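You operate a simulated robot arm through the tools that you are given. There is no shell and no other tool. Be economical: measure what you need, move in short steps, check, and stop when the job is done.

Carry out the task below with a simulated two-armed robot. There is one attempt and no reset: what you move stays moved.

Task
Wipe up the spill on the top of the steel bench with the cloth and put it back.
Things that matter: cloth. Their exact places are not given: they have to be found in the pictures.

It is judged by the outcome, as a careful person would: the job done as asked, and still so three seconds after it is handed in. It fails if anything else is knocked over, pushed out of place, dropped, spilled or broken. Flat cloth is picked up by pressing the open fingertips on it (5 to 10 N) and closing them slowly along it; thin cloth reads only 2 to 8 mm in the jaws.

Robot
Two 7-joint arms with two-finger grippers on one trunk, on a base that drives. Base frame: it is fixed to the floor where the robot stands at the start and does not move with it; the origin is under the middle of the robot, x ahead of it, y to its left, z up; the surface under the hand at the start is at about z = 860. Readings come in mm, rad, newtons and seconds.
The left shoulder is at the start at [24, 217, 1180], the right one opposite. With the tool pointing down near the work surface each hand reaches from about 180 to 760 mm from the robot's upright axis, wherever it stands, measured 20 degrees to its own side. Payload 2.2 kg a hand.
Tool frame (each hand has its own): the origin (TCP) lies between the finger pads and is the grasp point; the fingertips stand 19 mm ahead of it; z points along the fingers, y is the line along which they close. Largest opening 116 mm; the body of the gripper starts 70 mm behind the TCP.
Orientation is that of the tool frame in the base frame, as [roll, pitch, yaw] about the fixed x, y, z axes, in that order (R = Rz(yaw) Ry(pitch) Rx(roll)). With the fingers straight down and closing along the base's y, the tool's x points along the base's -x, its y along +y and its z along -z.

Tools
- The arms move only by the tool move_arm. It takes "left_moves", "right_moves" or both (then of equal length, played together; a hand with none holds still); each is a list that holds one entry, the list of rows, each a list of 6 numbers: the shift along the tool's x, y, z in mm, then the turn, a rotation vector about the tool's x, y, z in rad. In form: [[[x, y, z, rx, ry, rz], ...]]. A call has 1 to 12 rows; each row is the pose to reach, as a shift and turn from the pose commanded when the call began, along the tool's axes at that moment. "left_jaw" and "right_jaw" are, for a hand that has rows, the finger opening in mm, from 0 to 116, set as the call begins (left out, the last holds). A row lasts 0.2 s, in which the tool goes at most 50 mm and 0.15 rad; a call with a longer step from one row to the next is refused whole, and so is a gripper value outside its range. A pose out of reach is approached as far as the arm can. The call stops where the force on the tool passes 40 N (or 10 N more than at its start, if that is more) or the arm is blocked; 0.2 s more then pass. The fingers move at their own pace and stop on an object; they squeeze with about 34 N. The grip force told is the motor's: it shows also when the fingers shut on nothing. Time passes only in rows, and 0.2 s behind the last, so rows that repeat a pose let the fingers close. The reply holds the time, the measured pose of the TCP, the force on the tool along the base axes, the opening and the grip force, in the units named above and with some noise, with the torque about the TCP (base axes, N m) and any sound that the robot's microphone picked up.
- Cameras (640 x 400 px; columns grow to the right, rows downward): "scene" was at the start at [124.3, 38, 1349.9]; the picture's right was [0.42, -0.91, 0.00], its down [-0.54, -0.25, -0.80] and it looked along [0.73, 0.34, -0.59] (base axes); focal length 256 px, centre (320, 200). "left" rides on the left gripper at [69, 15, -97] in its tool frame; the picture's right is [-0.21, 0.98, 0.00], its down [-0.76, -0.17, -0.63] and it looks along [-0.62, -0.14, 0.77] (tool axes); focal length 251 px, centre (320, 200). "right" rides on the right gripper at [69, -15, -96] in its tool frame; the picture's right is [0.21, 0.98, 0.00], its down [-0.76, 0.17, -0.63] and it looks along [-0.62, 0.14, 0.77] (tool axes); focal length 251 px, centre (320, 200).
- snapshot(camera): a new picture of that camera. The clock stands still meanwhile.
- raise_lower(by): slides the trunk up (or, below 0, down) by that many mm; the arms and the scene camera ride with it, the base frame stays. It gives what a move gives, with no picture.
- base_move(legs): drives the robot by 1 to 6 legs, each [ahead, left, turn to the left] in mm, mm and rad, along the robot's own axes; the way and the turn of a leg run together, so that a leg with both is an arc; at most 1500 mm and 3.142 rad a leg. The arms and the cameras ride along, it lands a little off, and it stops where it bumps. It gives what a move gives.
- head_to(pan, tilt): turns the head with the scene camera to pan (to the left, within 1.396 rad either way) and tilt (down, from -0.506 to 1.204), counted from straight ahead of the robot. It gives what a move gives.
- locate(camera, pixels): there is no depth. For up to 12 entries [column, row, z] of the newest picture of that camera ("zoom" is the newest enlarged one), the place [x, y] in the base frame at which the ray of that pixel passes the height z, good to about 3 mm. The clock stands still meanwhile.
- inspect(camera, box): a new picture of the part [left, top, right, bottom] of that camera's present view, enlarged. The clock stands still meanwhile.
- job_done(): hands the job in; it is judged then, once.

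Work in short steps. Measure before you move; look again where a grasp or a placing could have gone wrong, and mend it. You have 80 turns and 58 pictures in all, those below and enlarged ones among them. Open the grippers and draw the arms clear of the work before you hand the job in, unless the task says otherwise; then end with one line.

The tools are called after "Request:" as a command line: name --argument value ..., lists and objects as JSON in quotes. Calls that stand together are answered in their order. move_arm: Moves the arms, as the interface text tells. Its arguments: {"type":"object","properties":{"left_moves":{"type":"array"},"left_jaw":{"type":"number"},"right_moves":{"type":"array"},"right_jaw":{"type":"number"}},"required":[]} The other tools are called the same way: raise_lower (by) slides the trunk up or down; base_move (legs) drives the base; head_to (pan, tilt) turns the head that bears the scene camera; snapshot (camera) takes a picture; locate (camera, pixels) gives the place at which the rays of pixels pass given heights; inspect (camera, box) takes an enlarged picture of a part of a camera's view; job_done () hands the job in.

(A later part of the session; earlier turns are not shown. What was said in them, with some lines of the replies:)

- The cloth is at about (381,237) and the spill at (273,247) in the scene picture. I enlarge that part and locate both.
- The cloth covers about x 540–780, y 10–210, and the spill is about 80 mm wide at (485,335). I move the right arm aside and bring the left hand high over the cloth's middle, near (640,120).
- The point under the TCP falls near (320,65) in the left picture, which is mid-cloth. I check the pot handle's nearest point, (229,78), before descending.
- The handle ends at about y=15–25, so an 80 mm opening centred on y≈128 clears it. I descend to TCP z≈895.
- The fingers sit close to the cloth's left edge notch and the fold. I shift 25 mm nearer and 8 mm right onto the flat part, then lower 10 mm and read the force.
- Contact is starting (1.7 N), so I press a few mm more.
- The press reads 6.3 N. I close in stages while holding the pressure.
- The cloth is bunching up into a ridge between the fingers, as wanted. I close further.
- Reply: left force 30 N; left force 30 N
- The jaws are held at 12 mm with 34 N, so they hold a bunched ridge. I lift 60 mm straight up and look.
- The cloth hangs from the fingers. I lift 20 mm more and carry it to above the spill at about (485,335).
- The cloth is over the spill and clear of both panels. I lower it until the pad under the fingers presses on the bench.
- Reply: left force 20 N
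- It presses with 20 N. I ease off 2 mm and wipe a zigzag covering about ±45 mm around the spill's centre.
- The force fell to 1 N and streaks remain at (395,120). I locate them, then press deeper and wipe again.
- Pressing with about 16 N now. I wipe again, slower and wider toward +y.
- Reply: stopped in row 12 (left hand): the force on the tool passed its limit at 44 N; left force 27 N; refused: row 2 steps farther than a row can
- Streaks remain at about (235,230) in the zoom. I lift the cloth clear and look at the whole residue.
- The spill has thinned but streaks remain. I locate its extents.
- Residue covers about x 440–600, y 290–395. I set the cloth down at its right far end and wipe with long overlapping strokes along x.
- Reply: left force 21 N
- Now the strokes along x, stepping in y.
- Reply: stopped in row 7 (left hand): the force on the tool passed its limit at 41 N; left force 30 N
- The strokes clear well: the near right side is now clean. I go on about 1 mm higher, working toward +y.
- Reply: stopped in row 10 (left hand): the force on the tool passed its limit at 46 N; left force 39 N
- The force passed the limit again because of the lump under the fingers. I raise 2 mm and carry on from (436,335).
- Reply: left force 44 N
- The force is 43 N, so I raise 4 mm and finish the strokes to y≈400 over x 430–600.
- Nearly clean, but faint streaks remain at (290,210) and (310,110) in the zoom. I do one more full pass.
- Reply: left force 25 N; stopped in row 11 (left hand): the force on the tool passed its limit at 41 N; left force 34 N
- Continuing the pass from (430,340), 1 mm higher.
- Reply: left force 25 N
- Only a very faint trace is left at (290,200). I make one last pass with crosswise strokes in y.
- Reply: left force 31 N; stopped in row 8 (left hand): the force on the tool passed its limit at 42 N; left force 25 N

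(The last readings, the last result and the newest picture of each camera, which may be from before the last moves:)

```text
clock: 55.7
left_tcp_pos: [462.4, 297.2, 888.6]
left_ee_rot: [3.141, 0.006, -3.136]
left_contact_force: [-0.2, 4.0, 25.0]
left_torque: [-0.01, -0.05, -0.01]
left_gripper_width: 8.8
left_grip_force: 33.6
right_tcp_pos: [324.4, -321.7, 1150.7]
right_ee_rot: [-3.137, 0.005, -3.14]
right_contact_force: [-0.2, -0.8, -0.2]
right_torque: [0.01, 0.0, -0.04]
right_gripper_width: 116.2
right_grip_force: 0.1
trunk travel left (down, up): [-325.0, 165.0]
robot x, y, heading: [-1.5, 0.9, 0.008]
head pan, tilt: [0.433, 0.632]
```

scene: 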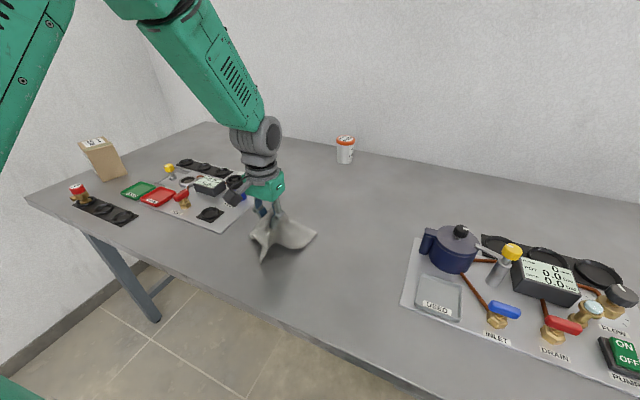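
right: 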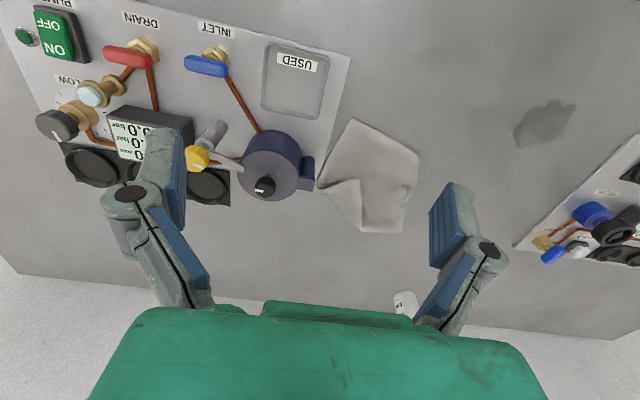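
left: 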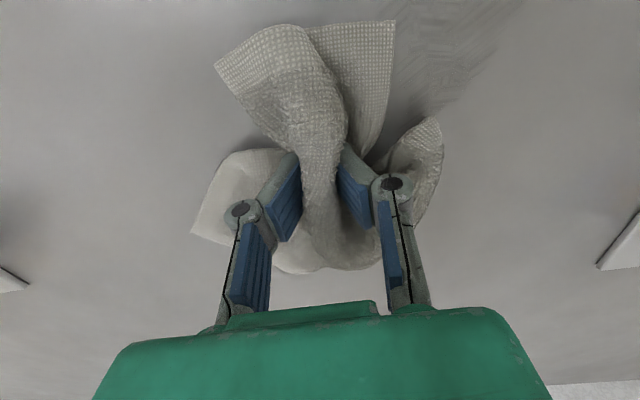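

Two more crosswise strokes on the near side, then I lift and look.

Request:
move_arm --left_moves '[[[15, 0, 0, 0, 0, 0], [15, 45, 0, 0, 0, 0], [15, 85, 0, 0, 0, 0], [28, 85, 0, 0, 0, 0], [28, 45, 0, 0, 0, 0], [28, 5, 0, 0, 0, 0]]]'

Request:
move_arm --left_moves '[[[0, 0, -25, 0, 0, 0], [0, 0, -60, 0, 0, 0], [-35, -20, -85, 0, 0, 0], [-75, -40, -85, 0, 0, 0], [-115, -60, -85, 0, 0, 0], [-150, -85, -85, 0, 0, 0], [-150, -85, -85, 0, 0, 0]]]'

Request:
inspect --camera "scene" --box '[200, 200, 360, 300]'

Request:
snapshot --camera "left"

```text
clock: 57.1
left_tcp_pos: [430.6, 301.8, 889.3]
left_ee_rot: [-3.142, 0.004, -3.136]
left_contact_force: [-1.2, 5.2, 23.3]
left_torque: [0.17, -0.03, 0.0]
left_gripper_width: 8.6
left_grip_force: 34.1
right_tcp_pos: [325.1, -318.3, 1151.6]
right_ee_rot: [-3.138, 0.003, 3.141]
right_contact_force: [0.9, 0.1, -1.3]
right_torque: [0.03, -0.01, -0.05]
right_gripper_width: 115.8
right_grip_force: 0.1
trunk travel left (down, up): [-325.0, 165.0]
robot x, y, heading: [-2.0, -1.1, -0.004]
head pan, tilt: [0.433, 0.632]
```

```text
clock: 58.7
left_tcp_pos: [583.0, 223.1, 975.4]
left_ee_rot: [-3.138, 0.008, -3.135]
left_contact_force: [0.0, 0.2, -0.5]
left_torque: [0.01, 0.01, -0.03]
left_gripper_width: 8.7
left_grip_force: 34.0
right_tcp_pos: [324.9, -314.6, 1152.6]
right_ee_rot: [-3.129, 0.001, -3.14]
right_contact_force: [-0.4, -1.2, 0.1]
right_torque: [0.0, -0.02, -0.03]
right_gripper_width: 115.9
right_grip_force: 0.1
trunk travel left (down, up): [-325.0, 165.0]
robot x, y, heading: [0.6, 1.5, -0.002]
head pan, tilt: [0.433, 0.632]
```

```text
4.00 times, centred on (280, 250) of scene
```

zoom: 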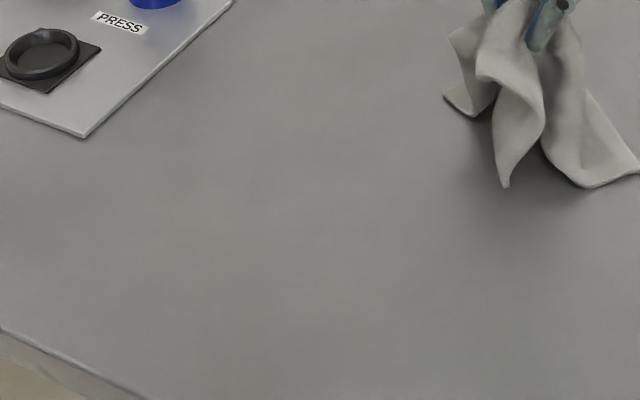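

```text
34 pictures are left
```

left: 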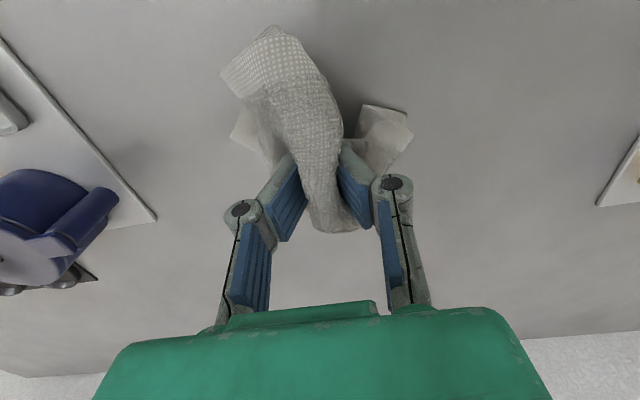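

The bench is clean there. I carry the cloth back over its old place at about (628,122) and lower it.

Request:
move_arm --left_moves '[[[-15, -35, 0, 0, 0, 0], [-30, -70, 0, 0, 0, 0], [-45, -101, 0, 0, 0, 0], [-45, -101, 30, 0, 0, 0], [-45, -101, 55, 0, 0, 0], [-45, -101, 75, 0, 0, 0], [-45, -101, 83, 0, 0, 0], [-45, -101, 83, 0, 0, 0]]]'

Request:
inspect --camera "scene" --box '[240, 160, 480, 310]'

Request:
snapshot --camera "left"

```text
clock: 60.5
left_tcp_pos: [629.9, 121.7, 892.9]
left_ee_rot: [-3.14, 0.01, -3.136]
left_contact_force: [-0.8, -0.8, 14.2]
left_torque: [-0.09, -0.1, -0.03]
left_gripper_width: 9.0
left_grip_force: 34.1
right_tcp_pos: [325.0, -315.7, 1153.1]
right_ee_rot: [-3.133, 0.004, -3.141]
right_contact_force: [-0.1, 0.2, 0.6]
right_torque: [0.0, 0.0, 0.02]
right_gripper_width: 116.3
right_grip_force: 0.1
trunk travel left (down, up): [-325.0, 165.0]
robot x, y, heading: [-1.8, 3.7, 0.002]
head pan, tilt: [0.433, 0.632]
```

```text
2.67 times, centred on (360, 235) of scene
```

zoom: 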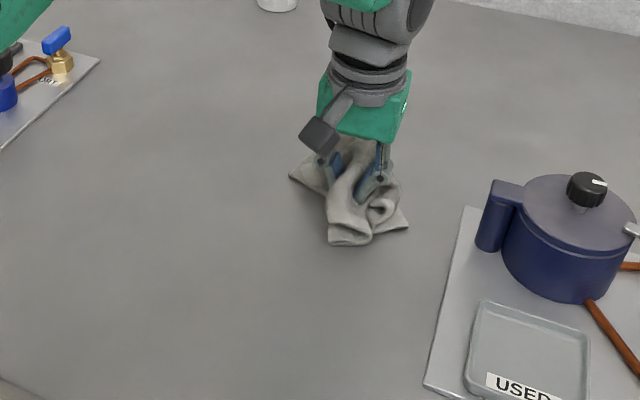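

```text
32 pictures are left
```

left: 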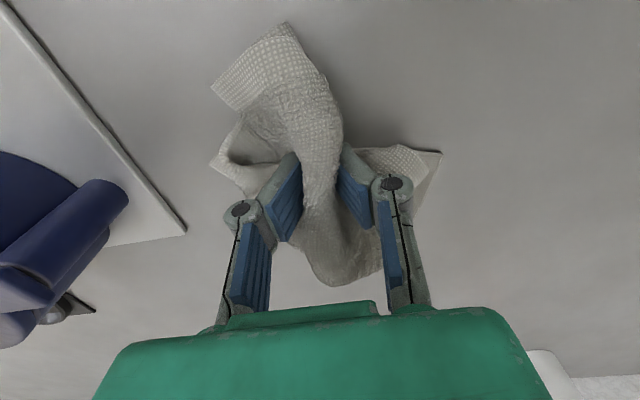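

The cloth is back within its old outline. I open the fingers in stages while lightly touching, so they spread the bunch.

Request:
move_arm --left_moves '[[[0, 0, 2, 0, 0, 0], [0, 0, 4, 0, 0, 0]]]' --left_jaw 30

Request:
move_arm --left_moves '[[[0, 0, 2, 0, 0, 0], [0, 0, 2, 0, 0, 0]]]' --left_jaw 70

Request:
snapshot --camera "left"

```text
clock: 61.1
left_tcp_pos: [628.9, 121.0, 888.3]
left_ee_rot: [-3.139, 0.007, -3.137]
left_contact_force: [0.0, 0.2, 8.4]
left_torque: [0.05, -0.05, 0.02]
left_gripper_width: 31.1
left_grip_force: 4.7
right_tcp_pos: [325.4, -315.5, 1151.9]
right_ee_rot: [-3.132, 0.002, 3.141]
right_contact_force: [0.0, 1.0, 0.0]
right_torque: [0.0, 0.0, 0.0]
right_gripper_width: 115.9
right_grip_force: 0.0
trunk travel left (down, up): [-325.0, 165.0]
robot x, y, heading: [-5.2, 2.6, -0.003]
head pan, tilt: [0.433, 0.632]
```

```text
clock: 61.7
left_tcp_pos: [628.3, 121.9, 886.5]
left_ee_rot: [-3.14, 0.009, -3.136]
left_contact_force: [0.5, 0.2, 11.2]
left_torque: [0.11, -0.08, 0.01]
left_gripper_width: 72.5
left_grip_force: 4.6
right_tcp_pos: [326.2, -315.6, 1152.2]
right_ee_rot: [-3.132, 0.003, -3.141]
right_contact_force: [-0.3, -0.4, 0.6]
right_torque: [-0.01, 0.01, -0.03]
right_gripper_width: 116.2
right_grip_force: 0.0
trunk travel left (down, up): [-325.0, 165.0]
robot x, y, heading: [-0.8, 2.6, 0.002]
head pan, tilt: [0.433, 0.632]
```

```text
31 pictures are left
```

left: 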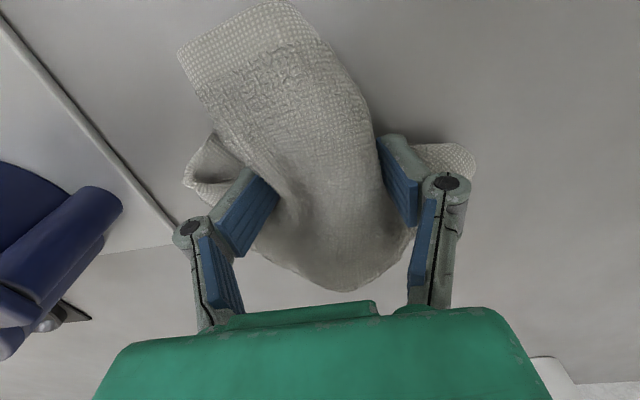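

The cloth is opening out. I rise straight up and look.

Request:
move_arm --left_moves '[[[0, 0, -10, 0, 0, 0], [0, 0, -35, 0, 0, 0], [0, 0, -80, 0, 0, 0], [0, 0, -125, 0, 0, 0], [0, 0, -170, 0, 0, 0], [0, 0, -215, 0, 0, 0]]]'

Request:
inspect --camera "scene" --box '[240, 180, 480, 330]'

Request:
snapshot --camera "left"

```text
clock: 63.1
left_tcp_pos: [628.2, 122.0, 1101.6]
left_ee_rot: [-3.138, 0.006, -3.136]
left_contact_force: [-0.1, 0.1, -0.1]
left_torque: [-0.05, -0.01, -0.02]
left_gripper_width: 70.3
left_grip_force: 0.1
right_tcp_pos: [323.1, -315.7, 1153.3]
right_ee_rot: [-3.132, 0.002, 3.141]
right_contact_force: [0.0, 0.6, 0.4]
right_torque: [0.01, 0.02, 0.0]
right_gripper_width: 116.0
right_grip_force: 0.1
trunk travel left (down, up): [-325.0, 165.0]
robot x, y, heading: [0.6, 0.8, -0.005]
head pan, tilt: [0.433, 0.632]
```

```text
2.67 times, centred on (360, 255) of scene
```

zoom: 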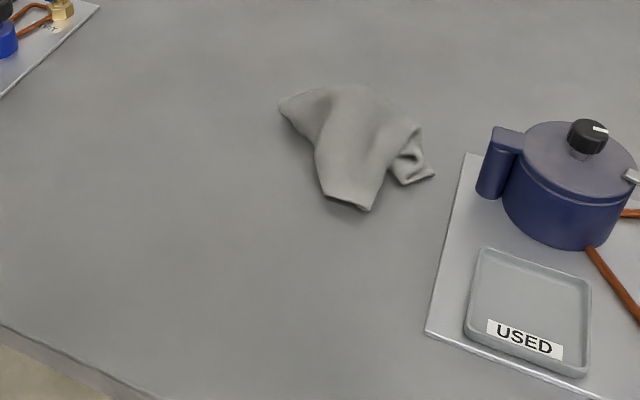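

```text
29 pictures are left
```

left: 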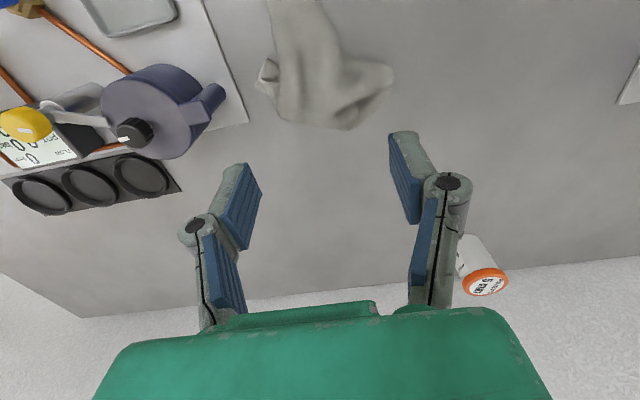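

The cloth lies released within its original place. I draw the left arm back to its start and check the whole scene.

Request:
move_arm --left_moves '[[[30, 30, -30, 0, 0, 0], [60, 60, -30, 0, 0, 0], [90, 90, -30, 0, 0, 0], [120, 120, -30, 0, 0, 0], [150, 150, -30, 0, 0, 0], [180, 180, -30, 0, 0, 0], [210, 210, -30, 0, 0, 0], [240, 240, -30, 0, 0, 0], [270, 270, -30, 0, 0, 0], [295, 295, -30, 0, 0, 0]]]' --left_jaw 116

Request:
snapshot --camera "scene"

Request:
snapshot --camera "left"

Request:
inspect --camera "scene" --box '[220, 200, 330, 270]'

Request:
locate --camera "scene" --pixels '[[373, 235, 860], [344, 219, 860], [366, 257, 860], [402, 246, 860], [372, 212, 860]]'

```text
refused: row 1 steps farther than a row can; nothing moved
```

```text
28 pictures are left
```

scene: 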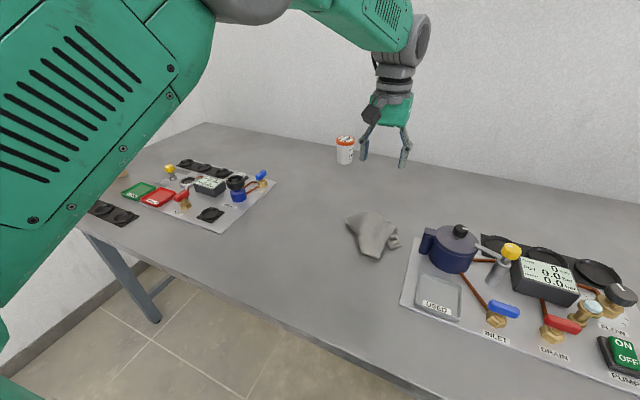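

```text
27 pictures are left
```

left: 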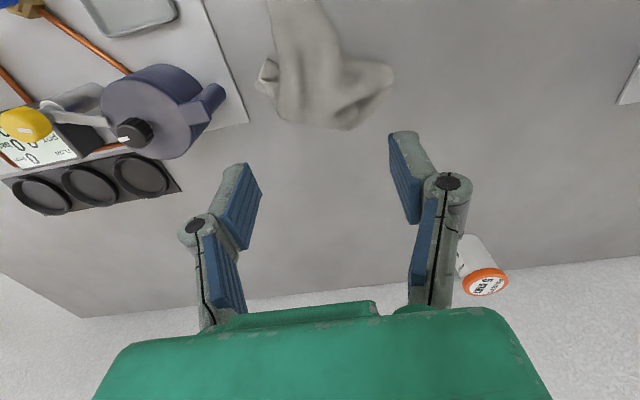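

```text
5.71 times, centred on (275, 235) of scene
```

zoom: 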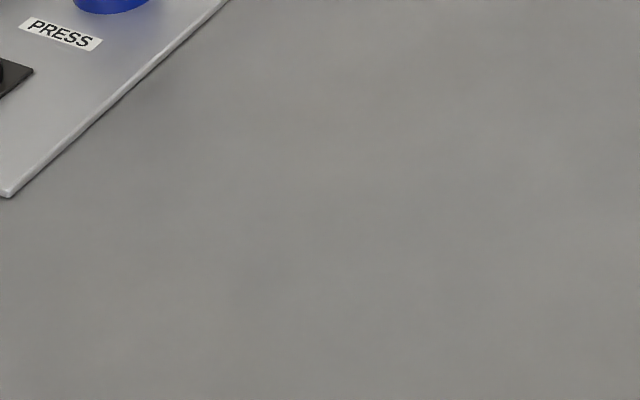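

```text
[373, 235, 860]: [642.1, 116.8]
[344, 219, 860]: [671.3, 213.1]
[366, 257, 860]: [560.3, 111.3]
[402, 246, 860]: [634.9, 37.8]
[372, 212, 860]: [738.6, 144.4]
```

The spill area is clean and the cloth's centre is at about (642,117), the same as before. The first step was too long, so I redraw the arm back in smaller ones.

Request:
move_arm --left_moves '[[[0, 0, -30, 0, 0, 0], [30, 30, -30, 0, 0, 0], [60, 60, -30, 0, 0, 0], [90, 90, -30, 0, 0, 0], [120, 120, -30, 0, 0, 0], [150, 150, -30, 0, 0, 0], [180, 180, -30, 0, 0, 0], [210, 210, -30, 0, 0, 0], [240, 240, -30, 0, 0, 0], [270, 270, -30, 0, 0, 0], [295, 295, -30, 0, 0, 0]]]' --left_jaw 116

Request:
snapshot --camera "scene"

Request:
snapshot --camera "left"

```text
clock: 65.5
left_tcp_pos: [330.8, 414.0, 1128.3]
left_ee_rot: [-3.14, 0.009, -3.138]
left_contact_force: [0.4, 0.2, -0.5]
left_torque: [0.01, 0.02, 0.03]
left_gripper_width: 116.1
left_grip_force: 0.0
right_tcp_pos: [323.9, -317.1, 1151.4]
right_ee_rot: [-3.134, 0.002, -3.139]
right_contact_force: [-0.7, 0.3, -0.3]
right_torque: [0.0, 0.01, -0.04]
right_gripper_width: 116.0
right_grip_force: 0.2
trunk travel left (down, up): [-325.0, 165.0]
robot x, y, heading: [-3.3, -0.8, 0.003]
head pan, tilt: [0.433, 0.632]
```

```text
25 pictures are left
```

scene: 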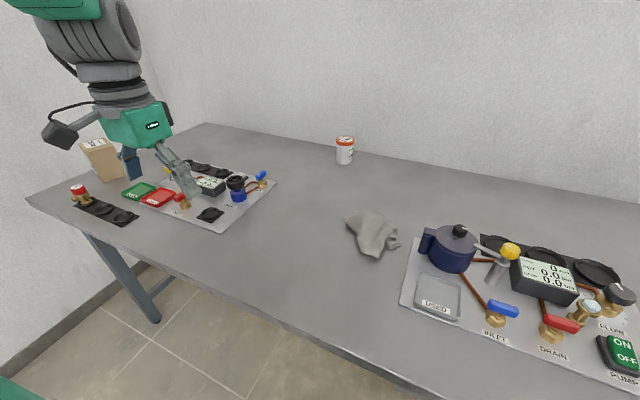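

```text
24 pictures are left
```

left: 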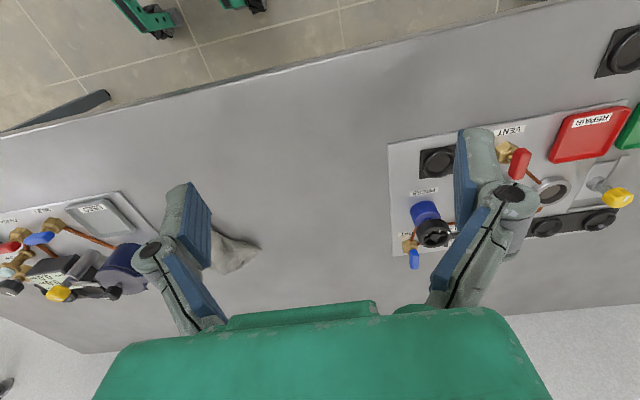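

The pictures show the spill gone, the cloth back in its place, everything else where it stood, and both arms clear with the grippers open. I hand the job in.

Request:
job_done

```text
The job is handed in.
```

The spill is wiped up and the cloth is back where it lay, a little more bunched than before; nothing else was moved.
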